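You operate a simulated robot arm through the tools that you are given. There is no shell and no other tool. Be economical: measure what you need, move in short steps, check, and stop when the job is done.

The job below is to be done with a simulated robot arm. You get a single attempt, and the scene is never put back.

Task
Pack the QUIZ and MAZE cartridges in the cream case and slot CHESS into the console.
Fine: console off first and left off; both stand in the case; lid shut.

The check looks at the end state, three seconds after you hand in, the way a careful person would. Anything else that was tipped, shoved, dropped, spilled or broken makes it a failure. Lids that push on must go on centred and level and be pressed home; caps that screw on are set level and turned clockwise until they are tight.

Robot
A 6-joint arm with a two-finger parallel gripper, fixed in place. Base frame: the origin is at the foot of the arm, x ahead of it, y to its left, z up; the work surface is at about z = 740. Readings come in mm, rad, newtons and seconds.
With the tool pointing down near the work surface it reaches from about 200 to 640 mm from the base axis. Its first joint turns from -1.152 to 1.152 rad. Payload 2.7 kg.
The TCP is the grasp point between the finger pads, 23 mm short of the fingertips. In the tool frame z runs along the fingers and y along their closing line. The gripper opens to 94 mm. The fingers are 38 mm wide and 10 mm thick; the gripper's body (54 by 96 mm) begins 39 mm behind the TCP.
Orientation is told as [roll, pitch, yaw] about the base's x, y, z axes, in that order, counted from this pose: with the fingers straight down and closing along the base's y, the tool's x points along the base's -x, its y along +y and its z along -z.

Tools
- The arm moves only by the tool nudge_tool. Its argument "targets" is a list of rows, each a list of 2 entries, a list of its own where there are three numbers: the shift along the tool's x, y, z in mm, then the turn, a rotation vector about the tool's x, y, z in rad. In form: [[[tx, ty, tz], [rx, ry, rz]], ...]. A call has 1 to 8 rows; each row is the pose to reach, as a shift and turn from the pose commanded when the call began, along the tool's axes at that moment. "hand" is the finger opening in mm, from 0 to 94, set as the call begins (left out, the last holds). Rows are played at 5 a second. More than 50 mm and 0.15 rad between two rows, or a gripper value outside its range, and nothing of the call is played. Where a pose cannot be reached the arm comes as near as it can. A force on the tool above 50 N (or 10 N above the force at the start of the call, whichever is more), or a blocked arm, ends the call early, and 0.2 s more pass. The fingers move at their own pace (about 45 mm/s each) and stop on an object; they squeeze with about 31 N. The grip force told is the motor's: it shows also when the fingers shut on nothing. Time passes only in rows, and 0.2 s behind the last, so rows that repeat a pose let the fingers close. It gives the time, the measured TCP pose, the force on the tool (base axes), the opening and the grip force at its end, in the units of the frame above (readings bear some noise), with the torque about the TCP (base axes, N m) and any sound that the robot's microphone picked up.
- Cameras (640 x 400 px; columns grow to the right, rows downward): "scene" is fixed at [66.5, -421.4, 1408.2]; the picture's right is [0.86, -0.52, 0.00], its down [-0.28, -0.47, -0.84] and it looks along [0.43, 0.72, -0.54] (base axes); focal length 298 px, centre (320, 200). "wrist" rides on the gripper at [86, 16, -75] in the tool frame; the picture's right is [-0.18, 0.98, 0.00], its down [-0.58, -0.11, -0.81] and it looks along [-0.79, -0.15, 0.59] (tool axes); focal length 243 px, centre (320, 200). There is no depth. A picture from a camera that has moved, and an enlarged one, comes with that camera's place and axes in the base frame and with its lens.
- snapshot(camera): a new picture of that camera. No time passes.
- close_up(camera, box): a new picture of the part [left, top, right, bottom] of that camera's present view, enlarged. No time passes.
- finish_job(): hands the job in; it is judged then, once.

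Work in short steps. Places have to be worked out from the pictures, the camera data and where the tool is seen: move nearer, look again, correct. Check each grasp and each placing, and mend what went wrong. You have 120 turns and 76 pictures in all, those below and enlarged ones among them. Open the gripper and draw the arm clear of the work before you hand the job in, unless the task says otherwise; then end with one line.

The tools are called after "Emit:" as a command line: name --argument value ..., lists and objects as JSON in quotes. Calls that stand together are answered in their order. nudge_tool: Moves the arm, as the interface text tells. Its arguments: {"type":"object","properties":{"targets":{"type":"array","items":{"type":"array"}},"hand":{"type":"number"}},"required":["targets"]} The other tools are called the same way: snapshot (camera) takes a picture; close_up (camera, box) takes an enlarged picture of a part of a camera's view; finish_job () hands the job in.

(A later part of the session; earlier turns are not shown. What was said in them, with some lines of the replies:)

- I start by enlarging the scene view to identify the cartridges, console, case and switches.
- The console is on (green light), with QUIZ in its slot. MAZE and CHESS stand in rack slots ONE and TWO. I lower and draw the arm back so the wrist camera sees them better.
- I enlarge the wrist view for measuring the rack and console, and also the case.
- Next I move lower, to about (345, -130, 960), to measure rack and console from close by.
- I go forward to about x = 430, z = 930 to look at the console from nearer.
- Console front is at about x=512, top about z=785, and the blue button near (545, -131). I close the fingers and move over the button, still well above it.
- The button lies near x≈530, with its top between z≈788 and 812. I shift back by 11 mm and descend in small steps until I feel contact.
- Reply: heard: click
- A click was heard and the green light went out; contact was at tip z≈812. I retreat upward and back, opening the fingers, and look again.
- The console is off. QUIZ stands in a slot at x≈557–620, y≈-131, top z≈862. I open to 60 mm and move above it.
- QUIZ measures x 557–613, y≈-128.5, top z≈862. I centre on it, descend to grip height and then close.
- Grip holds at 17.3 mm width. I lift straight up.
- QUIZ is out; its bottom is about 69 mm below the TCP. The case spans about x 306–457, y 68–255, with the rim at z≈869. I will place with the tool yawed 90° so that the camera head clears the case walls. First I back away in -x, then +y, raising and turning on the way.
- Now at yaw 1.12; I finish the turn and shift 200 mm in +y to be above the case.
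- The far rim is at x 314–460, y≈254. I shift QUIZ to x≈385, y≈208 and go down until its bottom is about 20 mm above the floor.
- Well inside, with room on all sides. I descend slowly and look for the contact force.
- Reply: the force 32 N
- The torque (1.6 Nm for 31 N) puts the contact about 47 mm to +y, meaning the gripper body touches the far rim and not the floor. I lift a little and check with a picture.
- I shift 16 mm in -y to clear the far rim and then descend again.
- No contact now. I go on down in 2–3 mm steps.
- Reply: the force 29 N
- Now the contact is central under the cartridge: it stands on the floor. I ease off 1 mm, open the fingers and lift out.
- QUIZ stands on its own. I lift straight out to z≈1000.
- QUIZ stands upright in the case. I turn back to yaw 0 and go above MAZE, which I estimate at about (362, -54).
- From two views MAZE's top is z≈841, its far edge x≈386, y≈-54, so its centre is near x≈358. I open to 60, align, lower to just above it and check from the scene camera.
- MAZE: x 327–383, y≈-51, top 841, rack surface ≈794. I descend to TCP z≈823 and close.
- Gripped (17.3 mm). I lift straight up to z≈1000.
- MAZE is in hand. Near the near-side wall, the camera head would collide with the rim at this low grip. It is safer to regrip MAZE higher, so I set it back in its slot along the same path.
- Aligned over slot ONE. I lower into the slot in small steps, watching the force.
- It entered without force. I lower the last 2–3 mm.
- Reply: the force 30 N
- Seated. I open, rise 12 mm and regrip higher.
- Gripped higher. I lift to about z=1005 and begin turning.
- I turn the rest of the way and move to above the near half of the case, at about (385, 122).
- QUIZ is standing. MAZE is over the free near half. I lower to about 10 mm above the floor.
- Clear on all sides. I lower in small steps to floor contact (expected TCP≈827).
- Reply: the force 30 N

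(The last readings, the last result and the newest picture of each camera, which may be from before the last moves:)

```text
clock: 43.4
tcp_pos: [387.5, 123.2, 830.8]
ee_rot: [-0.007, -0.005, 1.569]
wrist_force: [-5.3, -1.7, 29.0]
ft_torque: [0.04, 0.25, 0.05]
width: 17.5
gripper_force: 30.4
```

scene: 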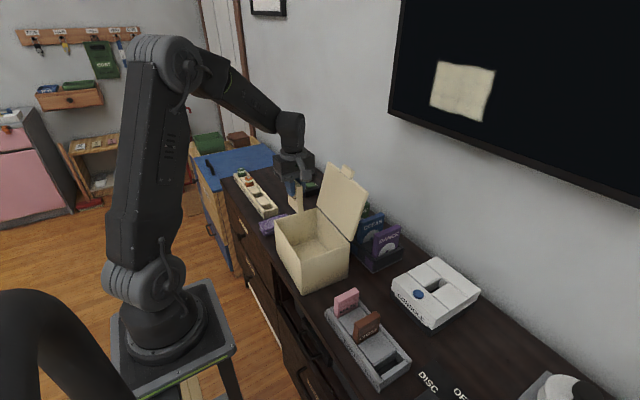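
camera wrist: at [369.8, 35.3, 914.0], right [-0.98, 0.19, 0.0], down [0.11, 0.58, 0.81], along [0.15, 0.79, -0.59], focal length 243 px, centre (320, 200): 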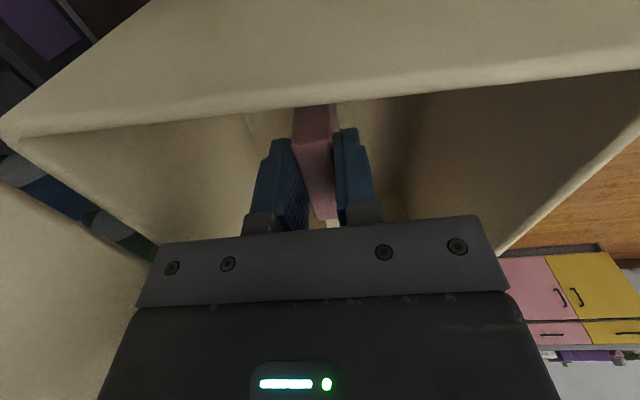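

Central contact, so MAZE stands on the floor. I ease off and open.

Emit:
nudge_tool --targets '[[[0, 0, -2], [0, 0, 0]], [[0, 0, -2], [0, 0, 0]]]'

Emit:
nudge_tool --hand 40 --targets '[[[0, 0, 0], [0, 0, 0]], [[0, 0, 0], [0, 0, 0]], [[0, 0, 0], [0, 0, 0]]]'

Emit:
nudge_tool --targets '[[[0, 0, -20], [0, 0, 0]], [[0, 0, -50], [0, 0, 0]], [[0, 0, -90], [0, 0, 0]], [[0, 0, -135], [0, 0, 0]], [[0, 0, -172], [0, 0, 0]], [[40, 0, -172], [0, 0, 0.14]], [[80, 0, -172], [0, 0, 0.28]], [[120, 0, -172], [0, 0, 0.42]]]'

Emit:
close_up --camera "scene" --box '[250, 170, 370, 290]'

```text
clock: 44.0
tcp_pos: [385.0, 121.8, 830.3]
ee_rot: [0.001, -0.001, 1.569]
wrist_force: [0.7, 0.0, 0.7]
ft_torque: [0.13, -0.05, -0.07]
width: 17.5
gripper_force: 30.5
```

```text
clock: 44.8
tcp_pos: [386.6, 122.0, 831.7]
ee_rot: [-0.001, 0.0, 1.568]
wrist_force: [-0.3, 1.5, 0.9]
ft_torque: [-0.02, 0.02, 0.0]
width: 40.1
gripper_force: 0.1
```

```text
clock: 46.6
tcp_pos: [384.0, 3.8, 1002.8]
ee_rot: [-0.001, -0.002, 1.149]
wrist_force: [-0.1, -0.3, -0.8]
ft_torque: [0.02, -0.02, -0.02]
width: 40.0
gripper_force: 0.0
```

```text
3.33 times, centred on (310, 230) of scene
camera zoom: at [66.6, -421.4, 1408.2], right [0.86, -0.52, 0.0], down [-0.28, -0.47, -0.84], along [0.43, 0.72, -0.54], focal length 993 px, centre (353, 100)
```

zoom: 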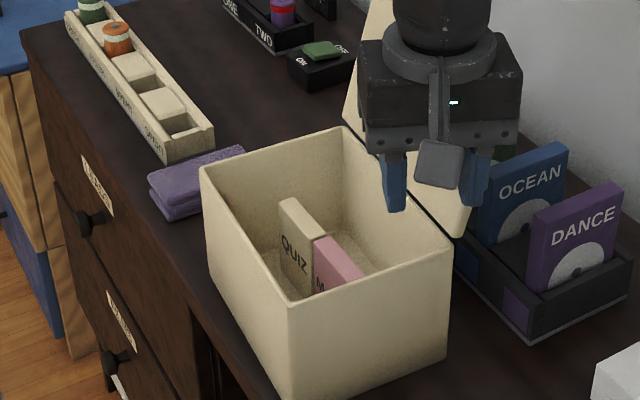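

Both stand in the case. I turn back to yaw 0 and go over CHESS, estimated at (356, -129).

Emit:
nudge_tool --hand 60 --targets '[[[17, -4, 0], [0, 0, 0.1436]], [[33, -7, 0], [0, 0, 0.287]], [[50, -11, 10], [0, 0, 0.431]], [[66, -14, 25], [0, 0, 0.574]], [[83, -18, 40], [0, 0, 0.718]], [[100, -22, 60], [0, 0, 0.862]], [[116, -25, 80], [0, 0, 1.005]], [[132.8, -28.9, 103], [0, 0, 1.149]]]'

Emit:
nudge_tool --targets '[[[0, 0, 20], [0, 0, 0]], [[0, 0, 20], [0, 0, 0]]]'

Emit:
snapshot --camera "wrist"

```text
clock: 48.4
tcp_pos: [359.4, -131.3, 899.9]
ee_rot: [0.002, -0.003, -0.002]
wrist_force: [-0.2, -0.6, 0.5]
ft_torque: [0.01, 0.03, -0.01]
width: 60.2
gripper_force: 0.1
```

```text
clock: 49.0
tcp_pos: [357.5, -130.5, 879.1]
ee_rot: [0.002, -0.002, 0.0]
wrist_force: [-1.1, -0.2, 0.1]
ft_torque: [0.0, -0.03, -0.03]
width: 60.0
gripper_force: 0.1
```

```text
36 pictures are left
camera wrist: at [271.7, -115.1, 953.8], right [0.18, 0.98, 0.0], down [0.58, -0.11, 0.81], along [0.79, -0.15, -0.59], focal length 243 px, centre (320, 200)
```

wrist: 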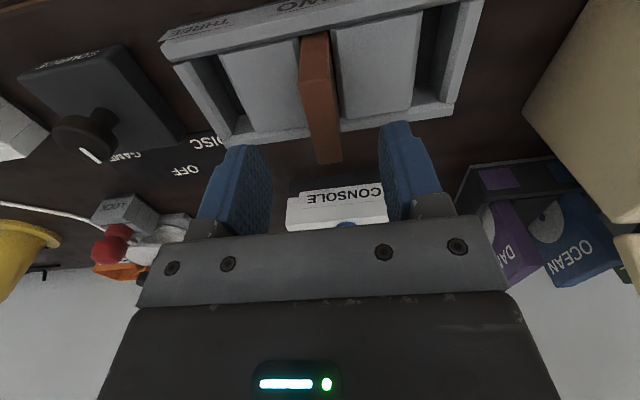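

CHESS is at about (355.5, -128.5), top ≈841. I align, descend to 823 and close.

Emit:
nudge_tool --targets '[[[2, 2, 15], [0, 0, 0]], [[2, 2, 30], [0, 0, 0]], [[2, 2, 45], [0, 0, 0]], [[2, 2, 55.5], [0, 0, 0]], [[2, 2, 55.5], [0, 0, 0]]]'

Emit:
nudge_tool --hand 0 --targets '[[[0, 0, 0], [0, 0, 0]], [[0, 0, 0], [0, 0, 0]], [[0, 0, 0], [0, 0, 0]], [[0, 0, 0], [0, 0, 0]]]'

Emit:
nudge_tool --targets '[[[0, 0, -8], [0, 0, 0]], [[0, 0, -18], [0, 0, 0]], [[0, 0, -35], [0, 0, 0]], [[0, 0, -60], [0, 0, 0]], [[0, 0, -90], [0, 0, 0]], [[0, 0, -120], [0, 0, 0]], [[0, 0, -120], [0, 0, 0]]]'

Emit:
snapshot --camera "wrist"

```text
clock: 50.2
tcp_pos: [356.9, -128.8, 824.2]
ee_rot: [0.001, -0.004, 0.0]
wrist_force: [0.5, 0.2, -0.1]
ft_torque: [0.03, 0.0, -0.02]
width: 59.9
gripper_force: 0.1
```

```text
clock: 51.2
tcp_pos: [356.9, -128.6, 825.2]
ee_rot: [0.001, -0.002, 0.001]
wrist_force: [0.5, -1.5, -1.1]
ft_torque: [0.02, -0.01, -0.05]
width: 17.2
gripper_force: 31.3
```

```text
clock: 52.8
tcp_pos: [356.0, -127.7, 945.1]
ee_rot: [0.001, -0.003, 0.001]
wrist_force: [0.3, -0.2, -0.9]
ft_torque: [-0.01, -0.03, -0.03]
width: 17.1
gripper_force: 30.7
```

```text
35 pictures are left
camera wrist: at [269.7, -112.6, 1018.6], right [0.18, 0.98, 0.0], down [0.58, -0.11, 0.81], along [0.79, -0.15, -0.59], focal length 243 px, centre (320, 200)
```

wrist: 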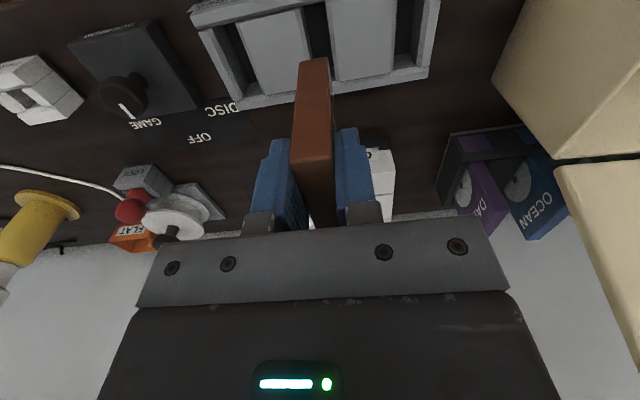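

CHESS is in hand. I move +229.5 mm in x to above the console slot, the pose at which QUIZ came out.

Emit:
nudge_tool --targets '[[[-39, 0, 0], [0, 0, 0]], [[-78, 0, 0], [0, 0, 0]], [[-117, 0, 0], [0, 0, 0]], [[-156, 0, 0], [0, 0, 0]], [[-195, 0, 0], [0, 0, 0]], [[-229.5, -0.5, 0], [0, 0, 0]], [[-229.5, -0.5, 0], [0, 0, 0]]]'

Emit:
nudge_tool --targets '[[[0, 0, 0], [0, 0, 0]], [[0, 0, 0], [0, 0, 0]]]'

Emit:
close_up --camera "wrist" --box '[220, 0, 420, 200]'

Emit:
close_up --camera "scene" --box '[370, 210, 490, 330]'

```text
clock: 54.4
tcp_pos: [585.2, -128.6, 945.1]
ee_rot: [0.001, 0.0, 0.0]
wrist_force: [0.0, -0.1, -0.1]
ft_torque: [-0.01, 0.01, 0.03]
width: 17.1
gripper_force: 30.9
```

```text
clock: 55.0
tcp_pos: [584.5, -128.2, 945.8]
ee_rot: [0.001, -0.001, 0.0]
wrist_force: [-0.4, 0.0, 0.1]
ft_torque: [0.01, -0.03, 0.02]
width: 17.1
gripper_force: 31.1
```

```text
2.00 times, centred on (320, 100) of wrist
camera zoom: at [498.3, -113.1, 1019.1], right [0.18, 0.98, 0.0], down [0.58, -0.11, 0.81], along [0.79, -0.15, -0.59], focal length 485 px, centre (320, 400)
```

zoom: 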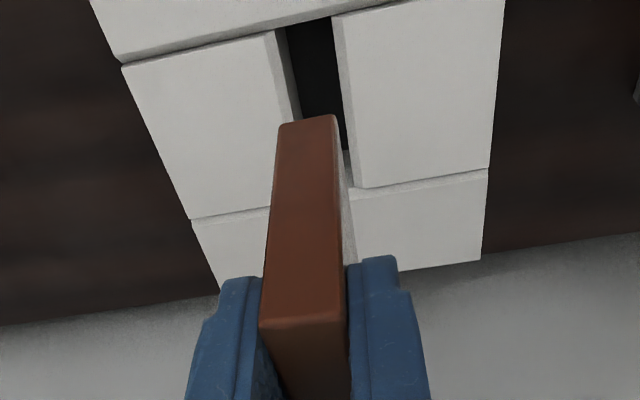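

```text
3.33 times, centred on (430, 270) of scene
camera zoom: at [66.6, -421.4, 1408.2], right [0.86, -0.52, 0.0], down [-0.28, -0.47, -0.84], along [0.43, 0.72, -0.54], focal length 993 px, centre (-47, -33)
```

zoom: 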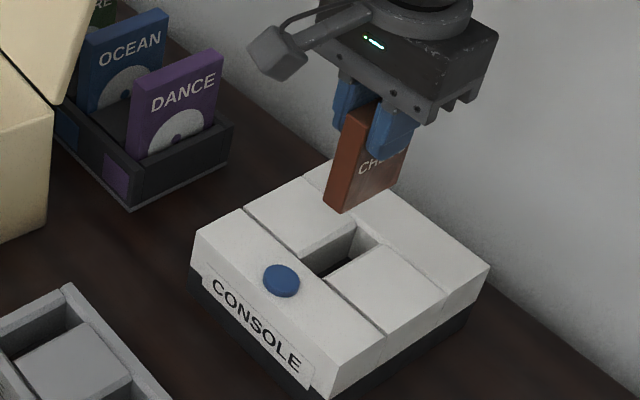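

Slot and cartridge line up within about 1 mm. I lower until the bottom is just above the slot and look closely.

Emit:
nudge_tool --targets '[[[0, 0, 20], [0, 0, 0]], [[0, 0, 40], [0, 0, 0]], [[0, 0, 58], [0, 0, 0]], [[0, 0, 58], [0, 0, 0]], [[0, 0, 58], [0, 0, 0]]]'

Emit:
close_up --camera "wrist" --box '[260, 20, 380, 120]'

Emit:
close_up --camera "scene" --box '[400, 240, 480, 310]'

```text
clock: 56.2
tcp_pos: [585.7, -128.0, 886.8]
ee_rot: [0.002, -0.003, 0.0]
wrist_force: [-0.4, 0.6, -1.2]
ft_torque: [0.0, 0.0, 0.02]
width: 17.3
gripper_force: 31.6
```

```text
4.00 times, centred on (320, 70) of wrist
camera zoom: at [498.8, -112.6, 961.1], right [0.18, 0.98, 0.0], down [0.58, -0.11, 0.81], along [0.79, -0.15, -0.59], focal length 970 px, centre (320, 720)
```

zoom: 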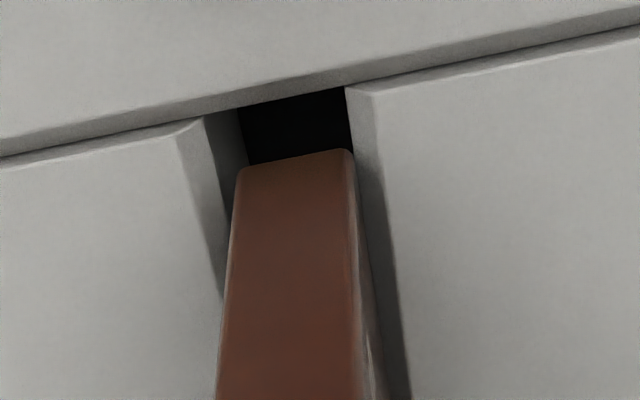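

```text
5.71 times, centred on (440, 275) of scene
camera zoom: at [66.6, -421.4, 1408.2], right [0.86, -0.52, 0.0], down [-0.28, -0.47, -0.84], along [0.43, 0.72, -0.54], focal length 1703 px, centre (-366, -229)
```

zoom: 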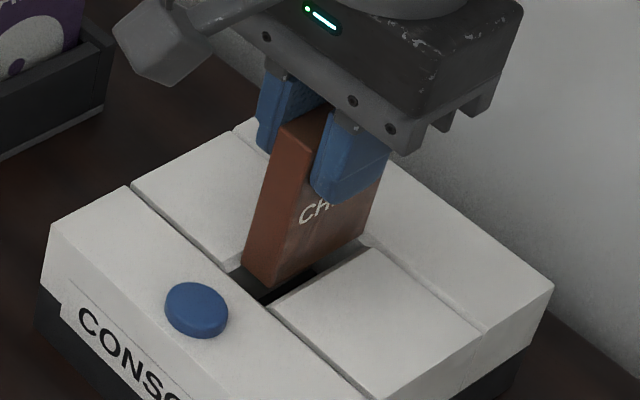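

The slot has lead-in chamfers and the cartridge is centred in it. I insert gently.

Emit:
nudge_tool --targets '[[[0, 0, 6], [0, 0, 0]], [[0, 0, 11], [0, 0, 0]], [[0, 0, 16], [0, 0, 0]], [[0, 0, 21], [0, 0, 0]], [[0, 0, 26], [0, 0, 0]], [[0, 0, 31], [0, 0, 0]], [[0, 0, 36], [0, 0, 0]], [[0, 0, 36], [0, 0, 0]]]'

```text
clock: 58.0
tcp_pos: [586.0, -129.3, 850.6]
ee_rot: [0.003, -0.001, -0.001]
wrist_force: [-4.4, -0.2, 0.2]
ft_torque: [0.03, 0.17, 0.0]
width: 17.3
gripper_force: 31.0
```

It slides in with little side force. I continue to the bottom.

Emit:
nudge_tool --targets '[[[0, 0, 3], [0, 0, 0]], [[0, 0, 6], [0, 0, 0]], [[0, 0, 8], [0, 0, 0]], [[0, 0, 10], [0, 0, 0]], [[0, 0, 10], [0, 0, 0]]]'

```text
clock: 59.2
tcp_pos: [586.4, -129.3, 844.0]
ee_rot: [0.001, -0.005, 0.0]
wrist_force: [-12.7, 0.2, 26.9]
ft_torque: [0.0, 0.07, 0.01]
width: 17.6
gripper_force: 31.0
```

Contact at the expected seated height (QUIZ sat at TCP ≈843). I release, lift and inspect.

Emit:
nudge_tool --hand 40 --targets '[[[0, 0, -2], [0, 0, 0]], [[0, 0, -2], [0, 0, 0]], [[0, 0, -2], [0, 0, 0]], [[0, 0, -25], [0, 0, 0]], [[0, 0, -60], [0, 0, 0]], [[0, 0, -60], [0, 0, 0]]]'

Emit:
close_up --camera "scene" --box '[360, 200, 500, 300]'

Emit:
snapshot --camera "wrist"

```text
clock: 60.6
tcp_pos: [586.5, -128.2, 901.5]
ee_rot: [0.001, -0.001, -0.001]
wrist_force: [0.0, 0.2, -0.5]
ft_torque: [-0.04, -0.01, -0.01]
width: 39.9
gripper_force: 0.1
```

```text
4.00 times, centred on (430, 250) of scene
camera zoom: at [66.5, -421.4, 1408.2], right [0.86, -0.52, 0.0], down [-0.28, -0.47, -0.84], along [0.43, 0.72, -0.54], focal length 1192 px, centre (-120, 0)
```

zoom: 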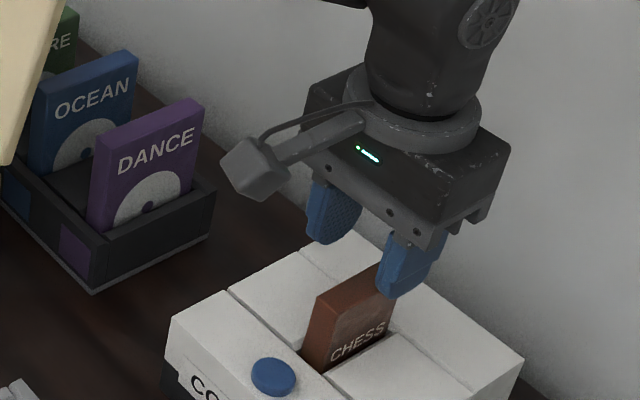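

```text
29 pictures are left
camera wrist: at [499.1, -113.2, 975.1], right [0.18, 0.98, 0.0], down [0.58, -0.11, 0.81], along [0.79, -0.15, -0.59], focal length 243 px, centre (320, 200)
```

wrist: 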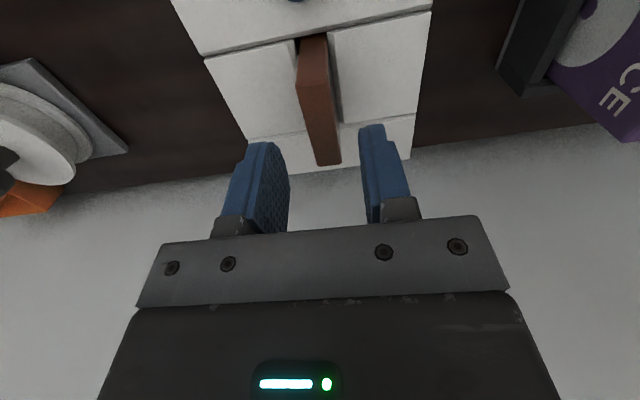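

CHESS sits as QUIZ did. Now the lid: it hinges at x≈458, z≈870, leans back about 15°, and its tab is near (503, 160, 1035). I rise well above and turn to yaw 90° on the way.

Emit:
nudge_tool --targets '[[[20, 0, -30], [0, 0, -0.14]], [[40, 0, -60], [0, 0, -0.28]], [[60, 0, -90], [0, 0, -0.42]], [[80, 0, -120], [0, 0, -0.56]], [[100, 0, -150], [0, 0, -0.7]], [[120, 0, -175], [0, 0, -0.84]], [[140, 0, -200], [0, 0, -0.98]], [[160, 0, -215], [0, 0, -1.12]]]'

Emit:
close_up --camera "scene" --box '[270, 150, 430, 290]'

Emit:
snapshot --camera "wrist"

```text
clock: 62.4
tcp_pos: [426.1, -129.3, 1116.0]
ee_rot: [0.0, -0.003, 1.123]
wrist_force: [0.0, -0.4, 0.0]
ft_torque: [0.01, -0.03, -0.03]
width: 40.1
gripper_force: 0.1
```

```text
2.86 times, centred on (350, 220) of scene
camera zoom: at [66.5, -421.4, 1408.2], right [0.86, -0.52, 0.0], down [-0.28, -0.47, -0.84], along [0.43, 0.72, -0.54], focal length 851 px, centre (234, 143)
```

zoom: 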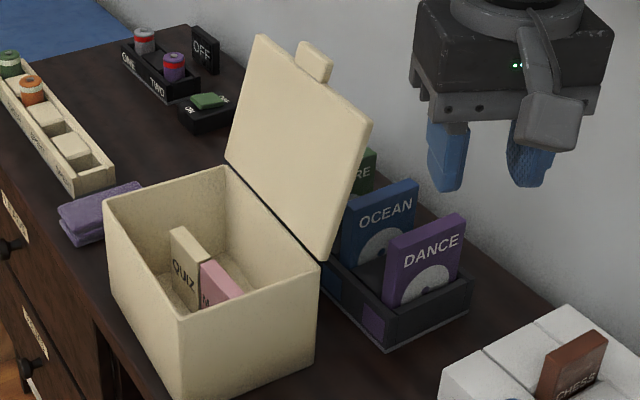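

```text
27 pictures are left
camera wrist: at [373.5, -200.3, 1189.3], right [-0.81, 0.59, 0.0], down [0.35, 0.48, 0.81], along [0.48, 0.65, -0.59], focal length 243 px, centre (320, 200)
```

wrist: 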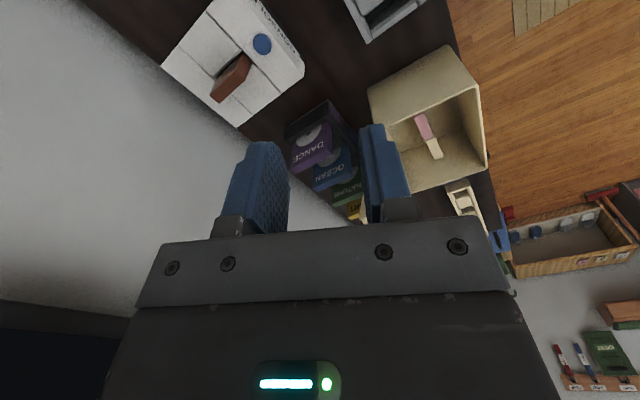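

I move over the tab at (503, 160), keeping z≈1115, complete the turn to yaw 90° and open to 56 mm.

Emit:
nudge_tool --hand 56 --targets '[[[-42, 8, 0], [0, 0, -0.064]], [[-84, 16, 0], [0, 0, -0.128]], [[-126, 24, 0], [0, 0, -0.19]], [[-168, 32, 0], [0, 0, -0.255]], [[-210, 40, 0], [0, 0, -0.32]], [[-252, 48, 0], [0, 0, -0.383]], [[-293.7, 55.7, 0], [0, 0, -0.447]], [[-293.7, 55.7, 0], [0, 0, -0.447]]]'

Emit:
close_up --camera "scene" --box '[270, 110, 430, 250]'

Emit:
snapshot --camera "wrist"

```text
clock: 64.2
tcp_pos: [503.8, 159.8, 1116.7]
ee_rot: [0.0, -0.002, 1.568]
wrist_force: [-0.4, 0.3, -0.8]
ft_torque: [0.0, -0.01, -0.02]
width: 56.2
gripper_force: 0.1
```

```text
2.86 times, centred on (350, 180) of scene
camera zoom: at [66.6, -421.3, 1408.2], right [0.86, -0.52, 0.0], down [-0.28, -0.47, -0.84], along [0.43, 0.72, -0.54], focal length 851 px, centre (234, 257)
```

zoom: 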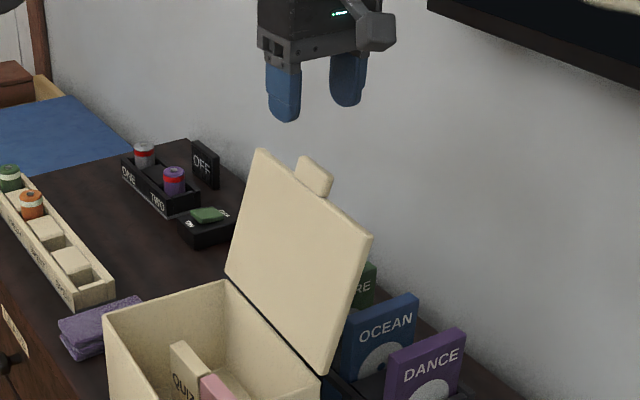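

```text
25 pictures are left
camera wrist: at [486.5, 73.6, 1190.5], right [-0.98, 0.19, 0.0], down [0.11, 0.58, 0.81], along [0.15, 0.79, -0.59], focal length 243 px, centre (320, 200)
```

wrist: 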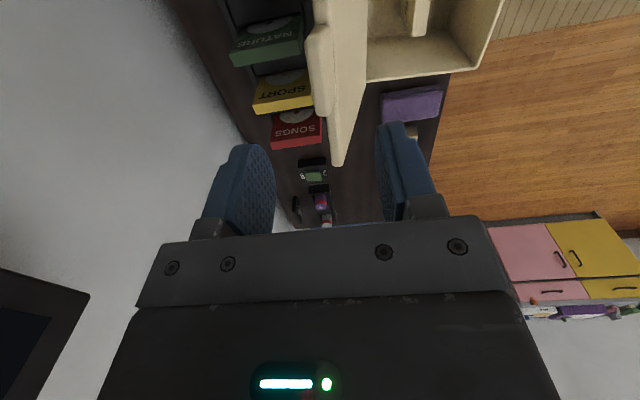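

The lid top edge is at x≈503, z≈1011 and the tab rises to about 1040, between the fingers. I lower so that the fingertips straddle the tab and check.

Emit:
nudge_tool --targets '[[[0, -4, 20], [0, 0, 0]], [[0, -4, 40], [0, 0, 0]], [[0, -4, 56], [0, 0, 0]], [[0, -4, 56], [0, 0, 0]]]'

Emit:
close_up --camera "scene" --box '[290, 120, 410, 220]'

Emit:
snapshot --camera "wrist"

```text
clock: 65.2
tcp_pos: [506.3, 159.9, 1060.5]
ee_rot: [-0.003, -0.001, 1.568]
wrist_force: [-0.1, -0.1, 0.2]
ft_torque: [-0.02, 0.06, -0.01]
width: 56.0
gripper_force: 0.0
```

```text
4.00 times, centred on (350, 170) of scene
camera zoom: at [66.5, -421.4, 1408.2], right [0.86, -0.52, 0.0], down [-0.28, -0.47, -0.84], along [0.43, 0.72, -0.54], focal length 1192 px, centre (200, 320)
```

zoom: 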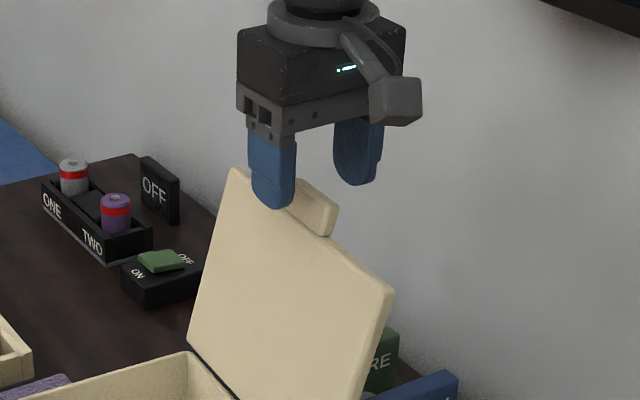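

```text
23 pictures are left
camera wrist: at [490.4, 73.0, 1134.3], right [-0.98, 0.19, 0.0], down [0.11, 0.58, 0.81], along [0.15, 0.79, -0.59], focal length 243 px, centre (320, 200)
```

wrist: 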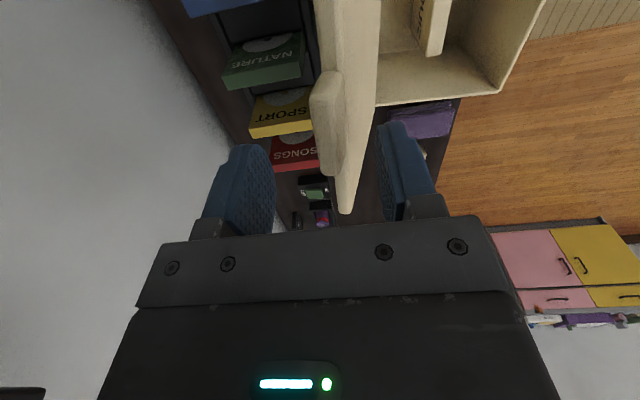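

The tab (y≈124–185) is between the fingers. I lower 20 mm, narrow to 46 mm and start pushing the lid forward (-x).

Emit:
nudge_tool --hand 46 --targets '[[[0, 0, 10], [0, 0, 0]], [[0, 0, 20], [0, 0, 0]], [[0, 15, 20], [0, 0, 0]], [[0, 30, 20], [0, 0, 0]], [[0, 45, 20], [0, 0, 0]], [[0, 55, 20], [0, 0, 0]], [[0, 65, 20], [0, 0, 0]]]'

Emit:
close_up --camera "scene" --box '[270, 110, 430, 250]'

```text
clock: 66.8
tcp_pos: [441.7, 159.0, 1039.5]
ee_rot: [-0.002, -0.001, 1.568]
wrist_force: [0.1, 0.8, 0.1]
ft_torque: [0.01, -0.05, -0.01]
width: 46.1
gripper_force: 0.1
```

```text
2.86 times, centred on (350, 180) of scene
camera zoom: at [66.5, -421.4, 1408.2], right [0.86, -0.52, 0.0], down [-0.28, -0.47, -0.84], along [0.43, 0.72, -0.54], focal length 851 px, centre (234, 257)
```

zoom: 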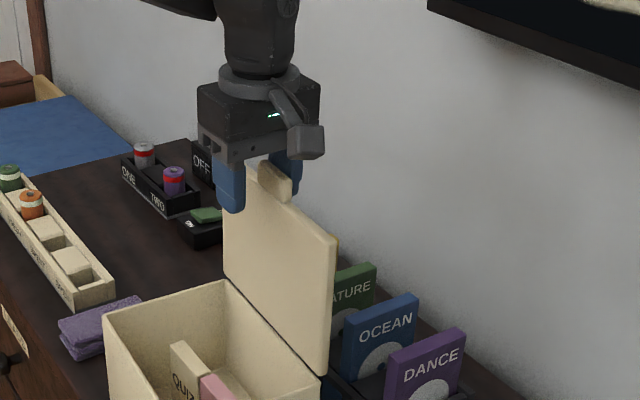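

The lid follows and is about vertical. I carry on forward, lowering along the arc.

Emit:
nudge_tool --targets '[[[0, 12, 0], [0, 0, 0]], [[0, 24, 1], [0, 0, 0]], [[0, 36, 4], [0, 0, 0]], [[0, 48, 9], [0, 0, 0]], [[0, 58, 15], [0, 0, 0]], [[0, 66, 20], [0, 0, 0]], [[0, 66, 20], [0, 0, 0]]]'

Emit:
close_up --camera "scene" --box '[250, 130, 410, 270]'

```text
clock: 68.4
tcp_pos: [375.4, 160.2, 1020.6]
ee_rot: [-0.003, -0.001, 1.566]
wrist_force: [-0.4, 0.5, -0.2]
ft_torque: [0.0, -0.01, -0.01]
width: 45.9
gripper_force: 0.1
```

```text
2.86 times, centred on (330, 200) of scene
camera zoom: at [66.5, -421.4, 1408.2], right [0.86, -0.52, 0.0], down [-0.28, -0.47, -0.84], along [0.43, 0.72, -0.54], focal length 851 px, centre (291, 200)
```

zoom: 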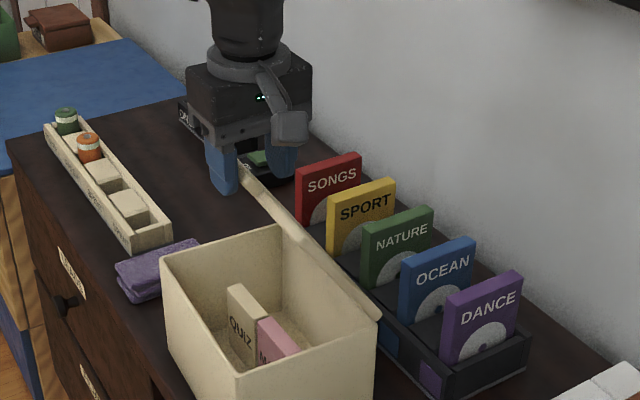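

The lid leans on the front finger at about 37° past vertical. I widen the fingers while shifting so that the front finger stays put, then lower along the arc to about 60°.

Emit:
nudge_tool --hand 80 --targets '[[[0, -9, 0], [0, 0, 0]], [[0, -17, 0], [0, 0, 0]], [[0, -10, 6], [0, 0, 0]], [[0, -2, 12], [0, 0, 0]], [[0, 5, 19], [0, 0, 0]], [[0, 10, 25], [0, 0, 0]], [[0, 20, 38], [0, 0, 0]], [[0, 28, 50], [0, 0, 0]]]'

Emit:
close_up --camera "scene" --box '[250, 130, 410, 270]'

Emit:
snapshot --camera "wrist"

```text
clock: 70.2
tcp_pos: [347.2, 160.5, 970.2]
ee_rot: [-0.002, -0.002, 1.568]
wrist_force: [-0.4, 0.1, -0.5]
ft_torque: [0.03, -0.01, 0.01]
width: 80.5
gripper_force: 0.1
```

```text
2.86 times, centred on (330, 200) of scene
camera zoom: at [66.5, -421.4, 1408.2], right [0.86, -0.52, 0.0], down [-0.28, -0.47, -0.84], along [0.43, 0.72, -0.54], focal length 851 px, centre (291, 200)
```

zoom: 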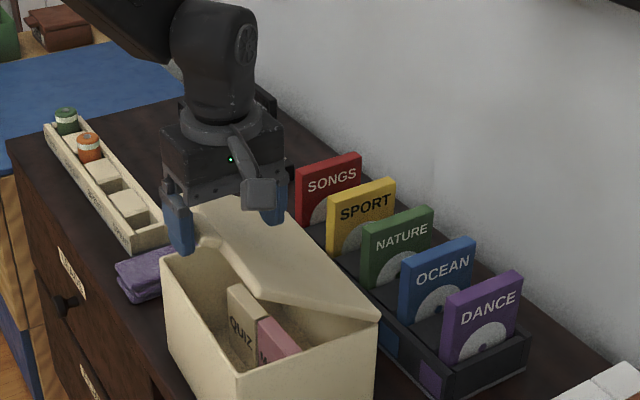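

```text
19 pictures are left
camera wrist: at [331.6, 73.6, 1043.9], right [-0.98, 0.19, 0.0], down [0.11, 0.58, 0.81], along [0.15, 0.79, -0.59], focal length 243 px, centre (320, 200)
```

wrist: 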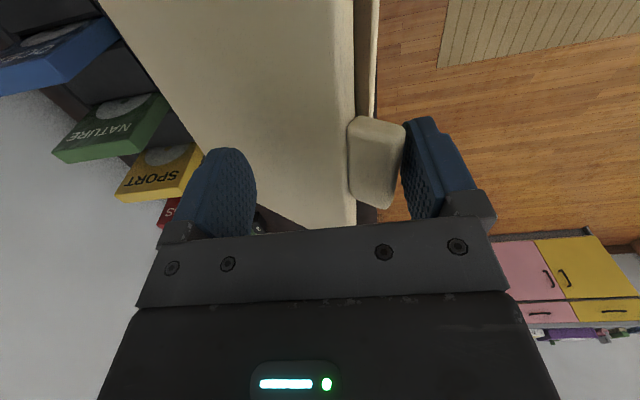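

The lid is at about 60°, held by the front finger under the tab. I go on slowly down the arc to about 80°.

Emit:
nudge_tool --targets '[[[0, 3.5, 7], [0, 0, 0]], [[0, 6.7, 13], [0, 0, 0]], [[0, 10, 20], [0, 0, 0]], [[0, 12.7, 27], [0, 0, 0]], [[0, 15.6, 35], [0, 0, 0]], [[0, 18, 42], [0, 0, 0]], [[0, 20, 49], [0, 0, 0]], [[0, 20, 49], [0, 0, 0]]]'

Emit:
close_up --camera "scene" --box '[250, 130, 410, 270]'

Emit:
snapshot --camera "wrist"

```text
clock: 72.0
tcp_pos: [328.6, 160.5, 920.9]
ee_rot: [-0.002, -0.002, 1.567]
wrist_force: [-1.3, -0.3, 0.6]
ft_torque: [0.03, -0.02, -0.02]
width: 80.8
gripper_force: 0.8
```

```text
2.86 times, centred on (330, 200) of scene
camera zoom: at [66.5, -421.4, 1408.2], right [0.86, -0.52, 0.0], down [-0.28, -0.47, -0.84], along [0.43, 0.72, -0.54], focal length 851 px, centre (291, 200)
```

zoom: 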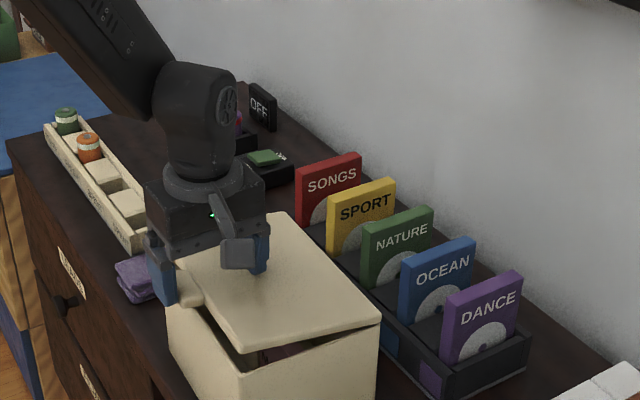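

```text
17 pictures are left
camera wrist: at [311.4, 73.7, 994.7], right [-0.98, 0.19, 0.0], down [0.11, 0.58, 0.81], along [0.15, 0.79, -0.59], focal length 243 px, centre (320, 200)
```

wrist: 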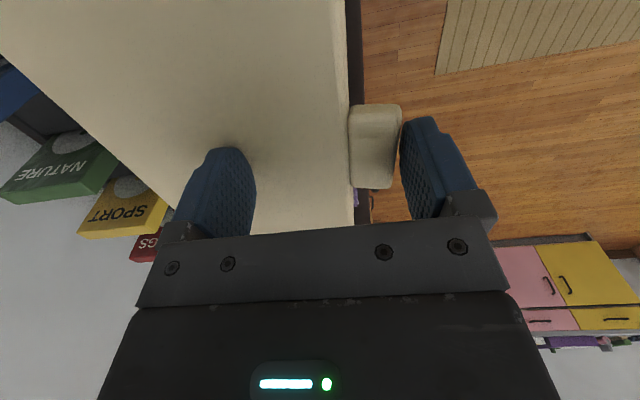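

The lid is nearly down and still leaning on the front finger. I go on a little, down and forward.

Emit:
nudge_tool --targets '[[[0, 1.5, 3], [0, 0, 0]], [[0, 3, 6], [0, 0, 0]], [[0, 4.5, 9], [0, 0, 0]], [[0, 6, 12], [0, 0, 0]], [[0, 7.5, 14], [0, 0, 0]], [[0, 9, 16], [0, 0, 0]], [[0, 10.5, 18], [0, 0, 0]], [[0, 12, 19], [0, 0, 0]]]'

Emit:
snapshot --camera "wrist"

Emit:
close_up --camera "scene" --box '[250, 150, 390, 290]'

```text
clock: 73.8
tcp_pos: [318.7, 160.1, 903.6]
ee_rot: [-0.011, -0.006, 1.566]
wrist_force: [4.5, -11.9, 35.5]
ft_torque: [-0.63, -1.69, -0.55]
width: 82.4
gripper_force: 2.6
```

```text
16 pictures are left
camera wrist: at [301.3, 73.4, 977.7], right [-0.98, 0.19, -0.01], down [0.1, 0.58, 0.81], along [0.16, 0.79, -0.59], focal length 243 px, centre (320, 200)
```

wrist: 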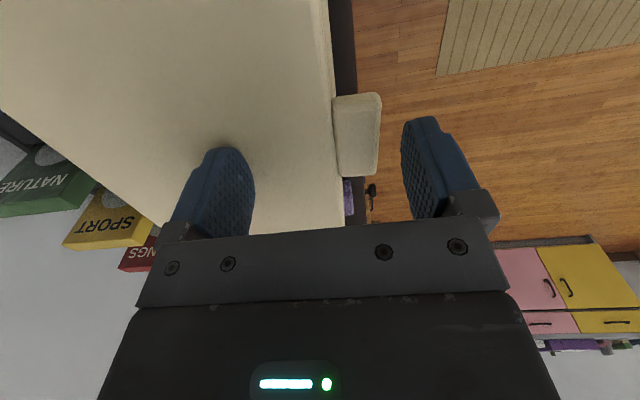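

```text
2.86 times, centred on (320, 220) of scene
camera zoom: at [66.2, -421.9, 1408.1], right [0.86, -0.52, 0.0], down [-0.28, -0.47, -0.84], along [0.43, 0.72, -0.54], focal length 851 px, centre (320, 143)
```

zoom: 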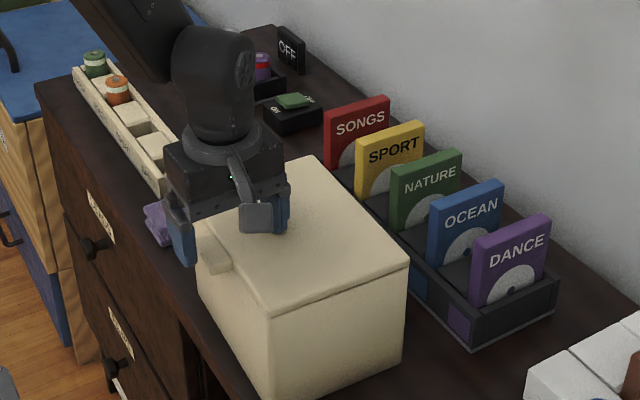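

The lid is down, with the rear finger pressing it at z≈880. I lift off and inspect the seam.

Emit:
nudge_tool --targets '[[[0, 0, -10], [0, 0, 0]], [[0, 0, -30], [0, 0, 0]], [[0, 0, -60], [0, 0, 0]], [[45, 0, -80], [0, 0, 0.1]], [[90, 0, -90], [0, 0, 0.2]], [[135, 0, -90], [0, 0, 0.3]], [[180, 0, -90], [0, 0, 0.4]], [[220, 0, -90], [0, 0, 0.5]]]'

Emit:
close_up --camera "scene" --box '[250, 180, 370, 300]'

Emit:
snapshot --camera "scene"

```text
clock: 75.6
tcp_pos: [316.3, -58.9, 991.8]
ee_rot: [-0.001, -0.002, 1.065]
wrist_force: [-0.2, 0.9, 0.3]
ft_torque: [0.03, -0.02, -0.01]
width: 79.9
gripper_force: 0.0
```

```text
3.33 times, centred on (310, 240) of scene
camera zoom: at [66.5, -421.3, 1408.2], right [0.86, -0.52, 0.0], down [-0.28, -0.47, -0.84], along [0.43, 0.72, -0.54], focal length 993 px, centre (353, 67)
```

zoom: 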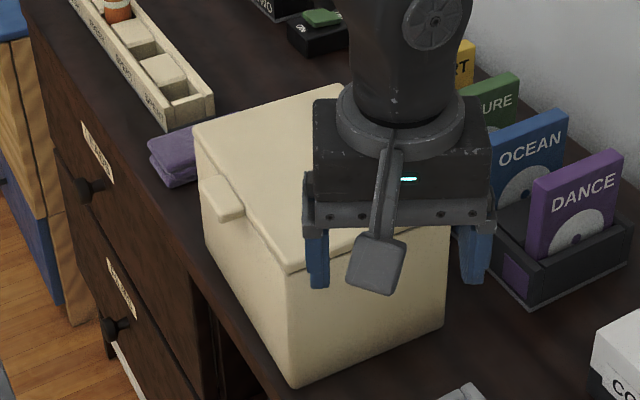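

```text
13 pictures are left
```

scene: 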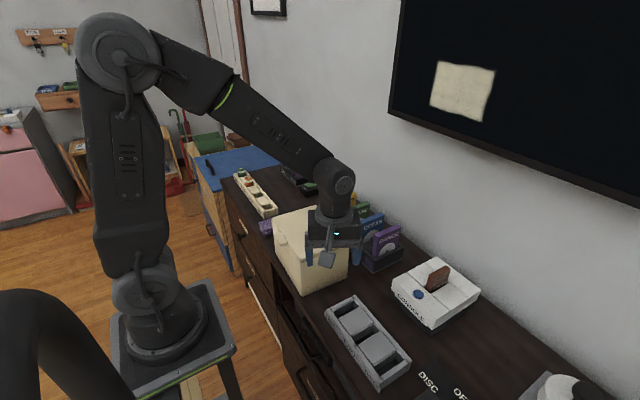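

The lid is shut. I draw the arm up and clear, then check the console and case once more.

Emit:
nudge_tool --targets '[[[0, 0, -45], [0, 0, 0.13]], [[0, 0, -90], [0, 0, 0.26]], [[0, 0, -135], [0, 0, 0.39]], [[0, 0, -180], [0, 0, 0.52]], [[0, 0, -220], [0, 0, 0.65]], [[0, 0, -250], [0, 0, 0.78]], [[0, 0, -250], [0, 0, 0.91]], [[0, 0, -250], [0, 0, 1.05]]]'

Emit:
close_up --camera "scene" --box '[240, 180, 380, 300]'

Emit:
close_up --camera "scene" --box '[380, 240, 490, 340]'

Emit:
snapshot --camera "wrist"

```text
clock: 77.4
tcp_pos: [314.8, -58.9, 1242.4]
ee_rot: [0.002, -0.001, 0.015]
wrist_force: [0.1, 0.0, -0.4]
ft_torque: [-0.02, 0.0, 0.0]
width: 80.2
gripper_force: 0.0
```

```text
3.33 times, centred on (310, 240) of scene
camera zoom: at [66.5, -421.4, 1408.2], right [0.86, -0.52, 0.0], down [-0.28, -0.47, -0.84], along [0.43, 0.72, -0.54], focal length 993 px, centre (353, 67)
```

zoom: 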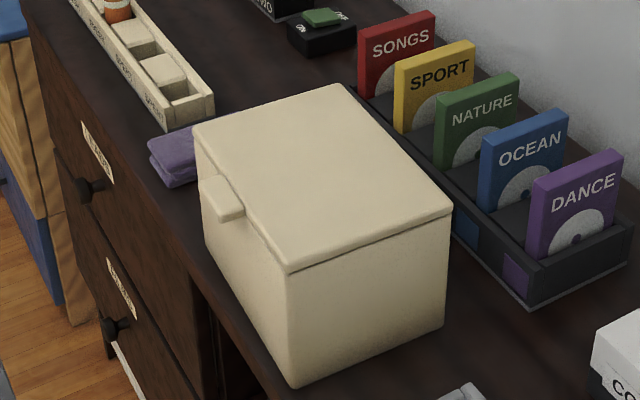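

```text
4.00 times, centred on (435, 290) of scene
camera zoom: at [66.5, -421.4, 1408.2], right [0.86, -0.52, 0.0], down [-0.28, -0.47, -0.84], along [0.43, 0.72, -0.54], focal length 1192 px, centre (-140, -160)
```

zoom: 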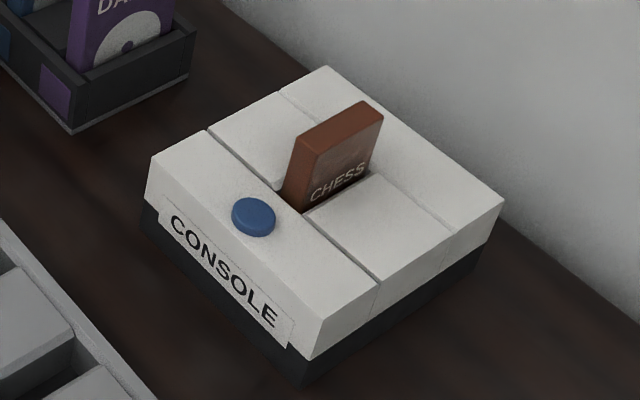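

```text
10 pictures are left
camera wrist: at [227.9, -45.5, 1315.7], right [0.17, 0.99, 0.0], down [0.58, -0.1, 0.81], along [0.8, -0.14, -0.59], focal length 243 px, centre (320, 200)
```

wrist: 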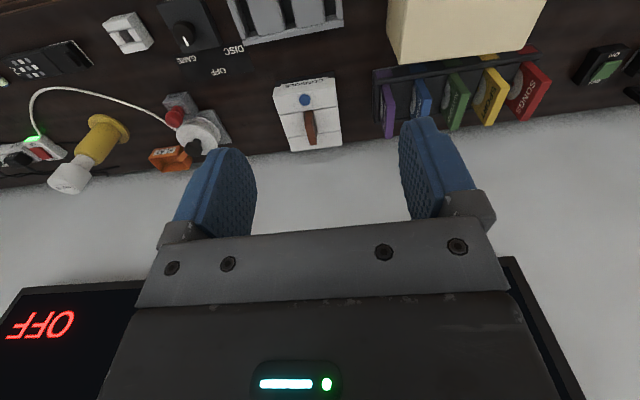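

The console is off with CHESS seated. Both cartridges were standing in the case before the lid closed. The lid is shut and level, nothing else has moved, and the arm is clear, so I hand the job in.

Emit:
finish_job

```text
The job is handed in.
```

I handed the job in: I switched the console off first and it stays off, QUIZ and MAZE were standing in the cream case when the lid closed, the lid is shut, and CHESS is in the console slot.
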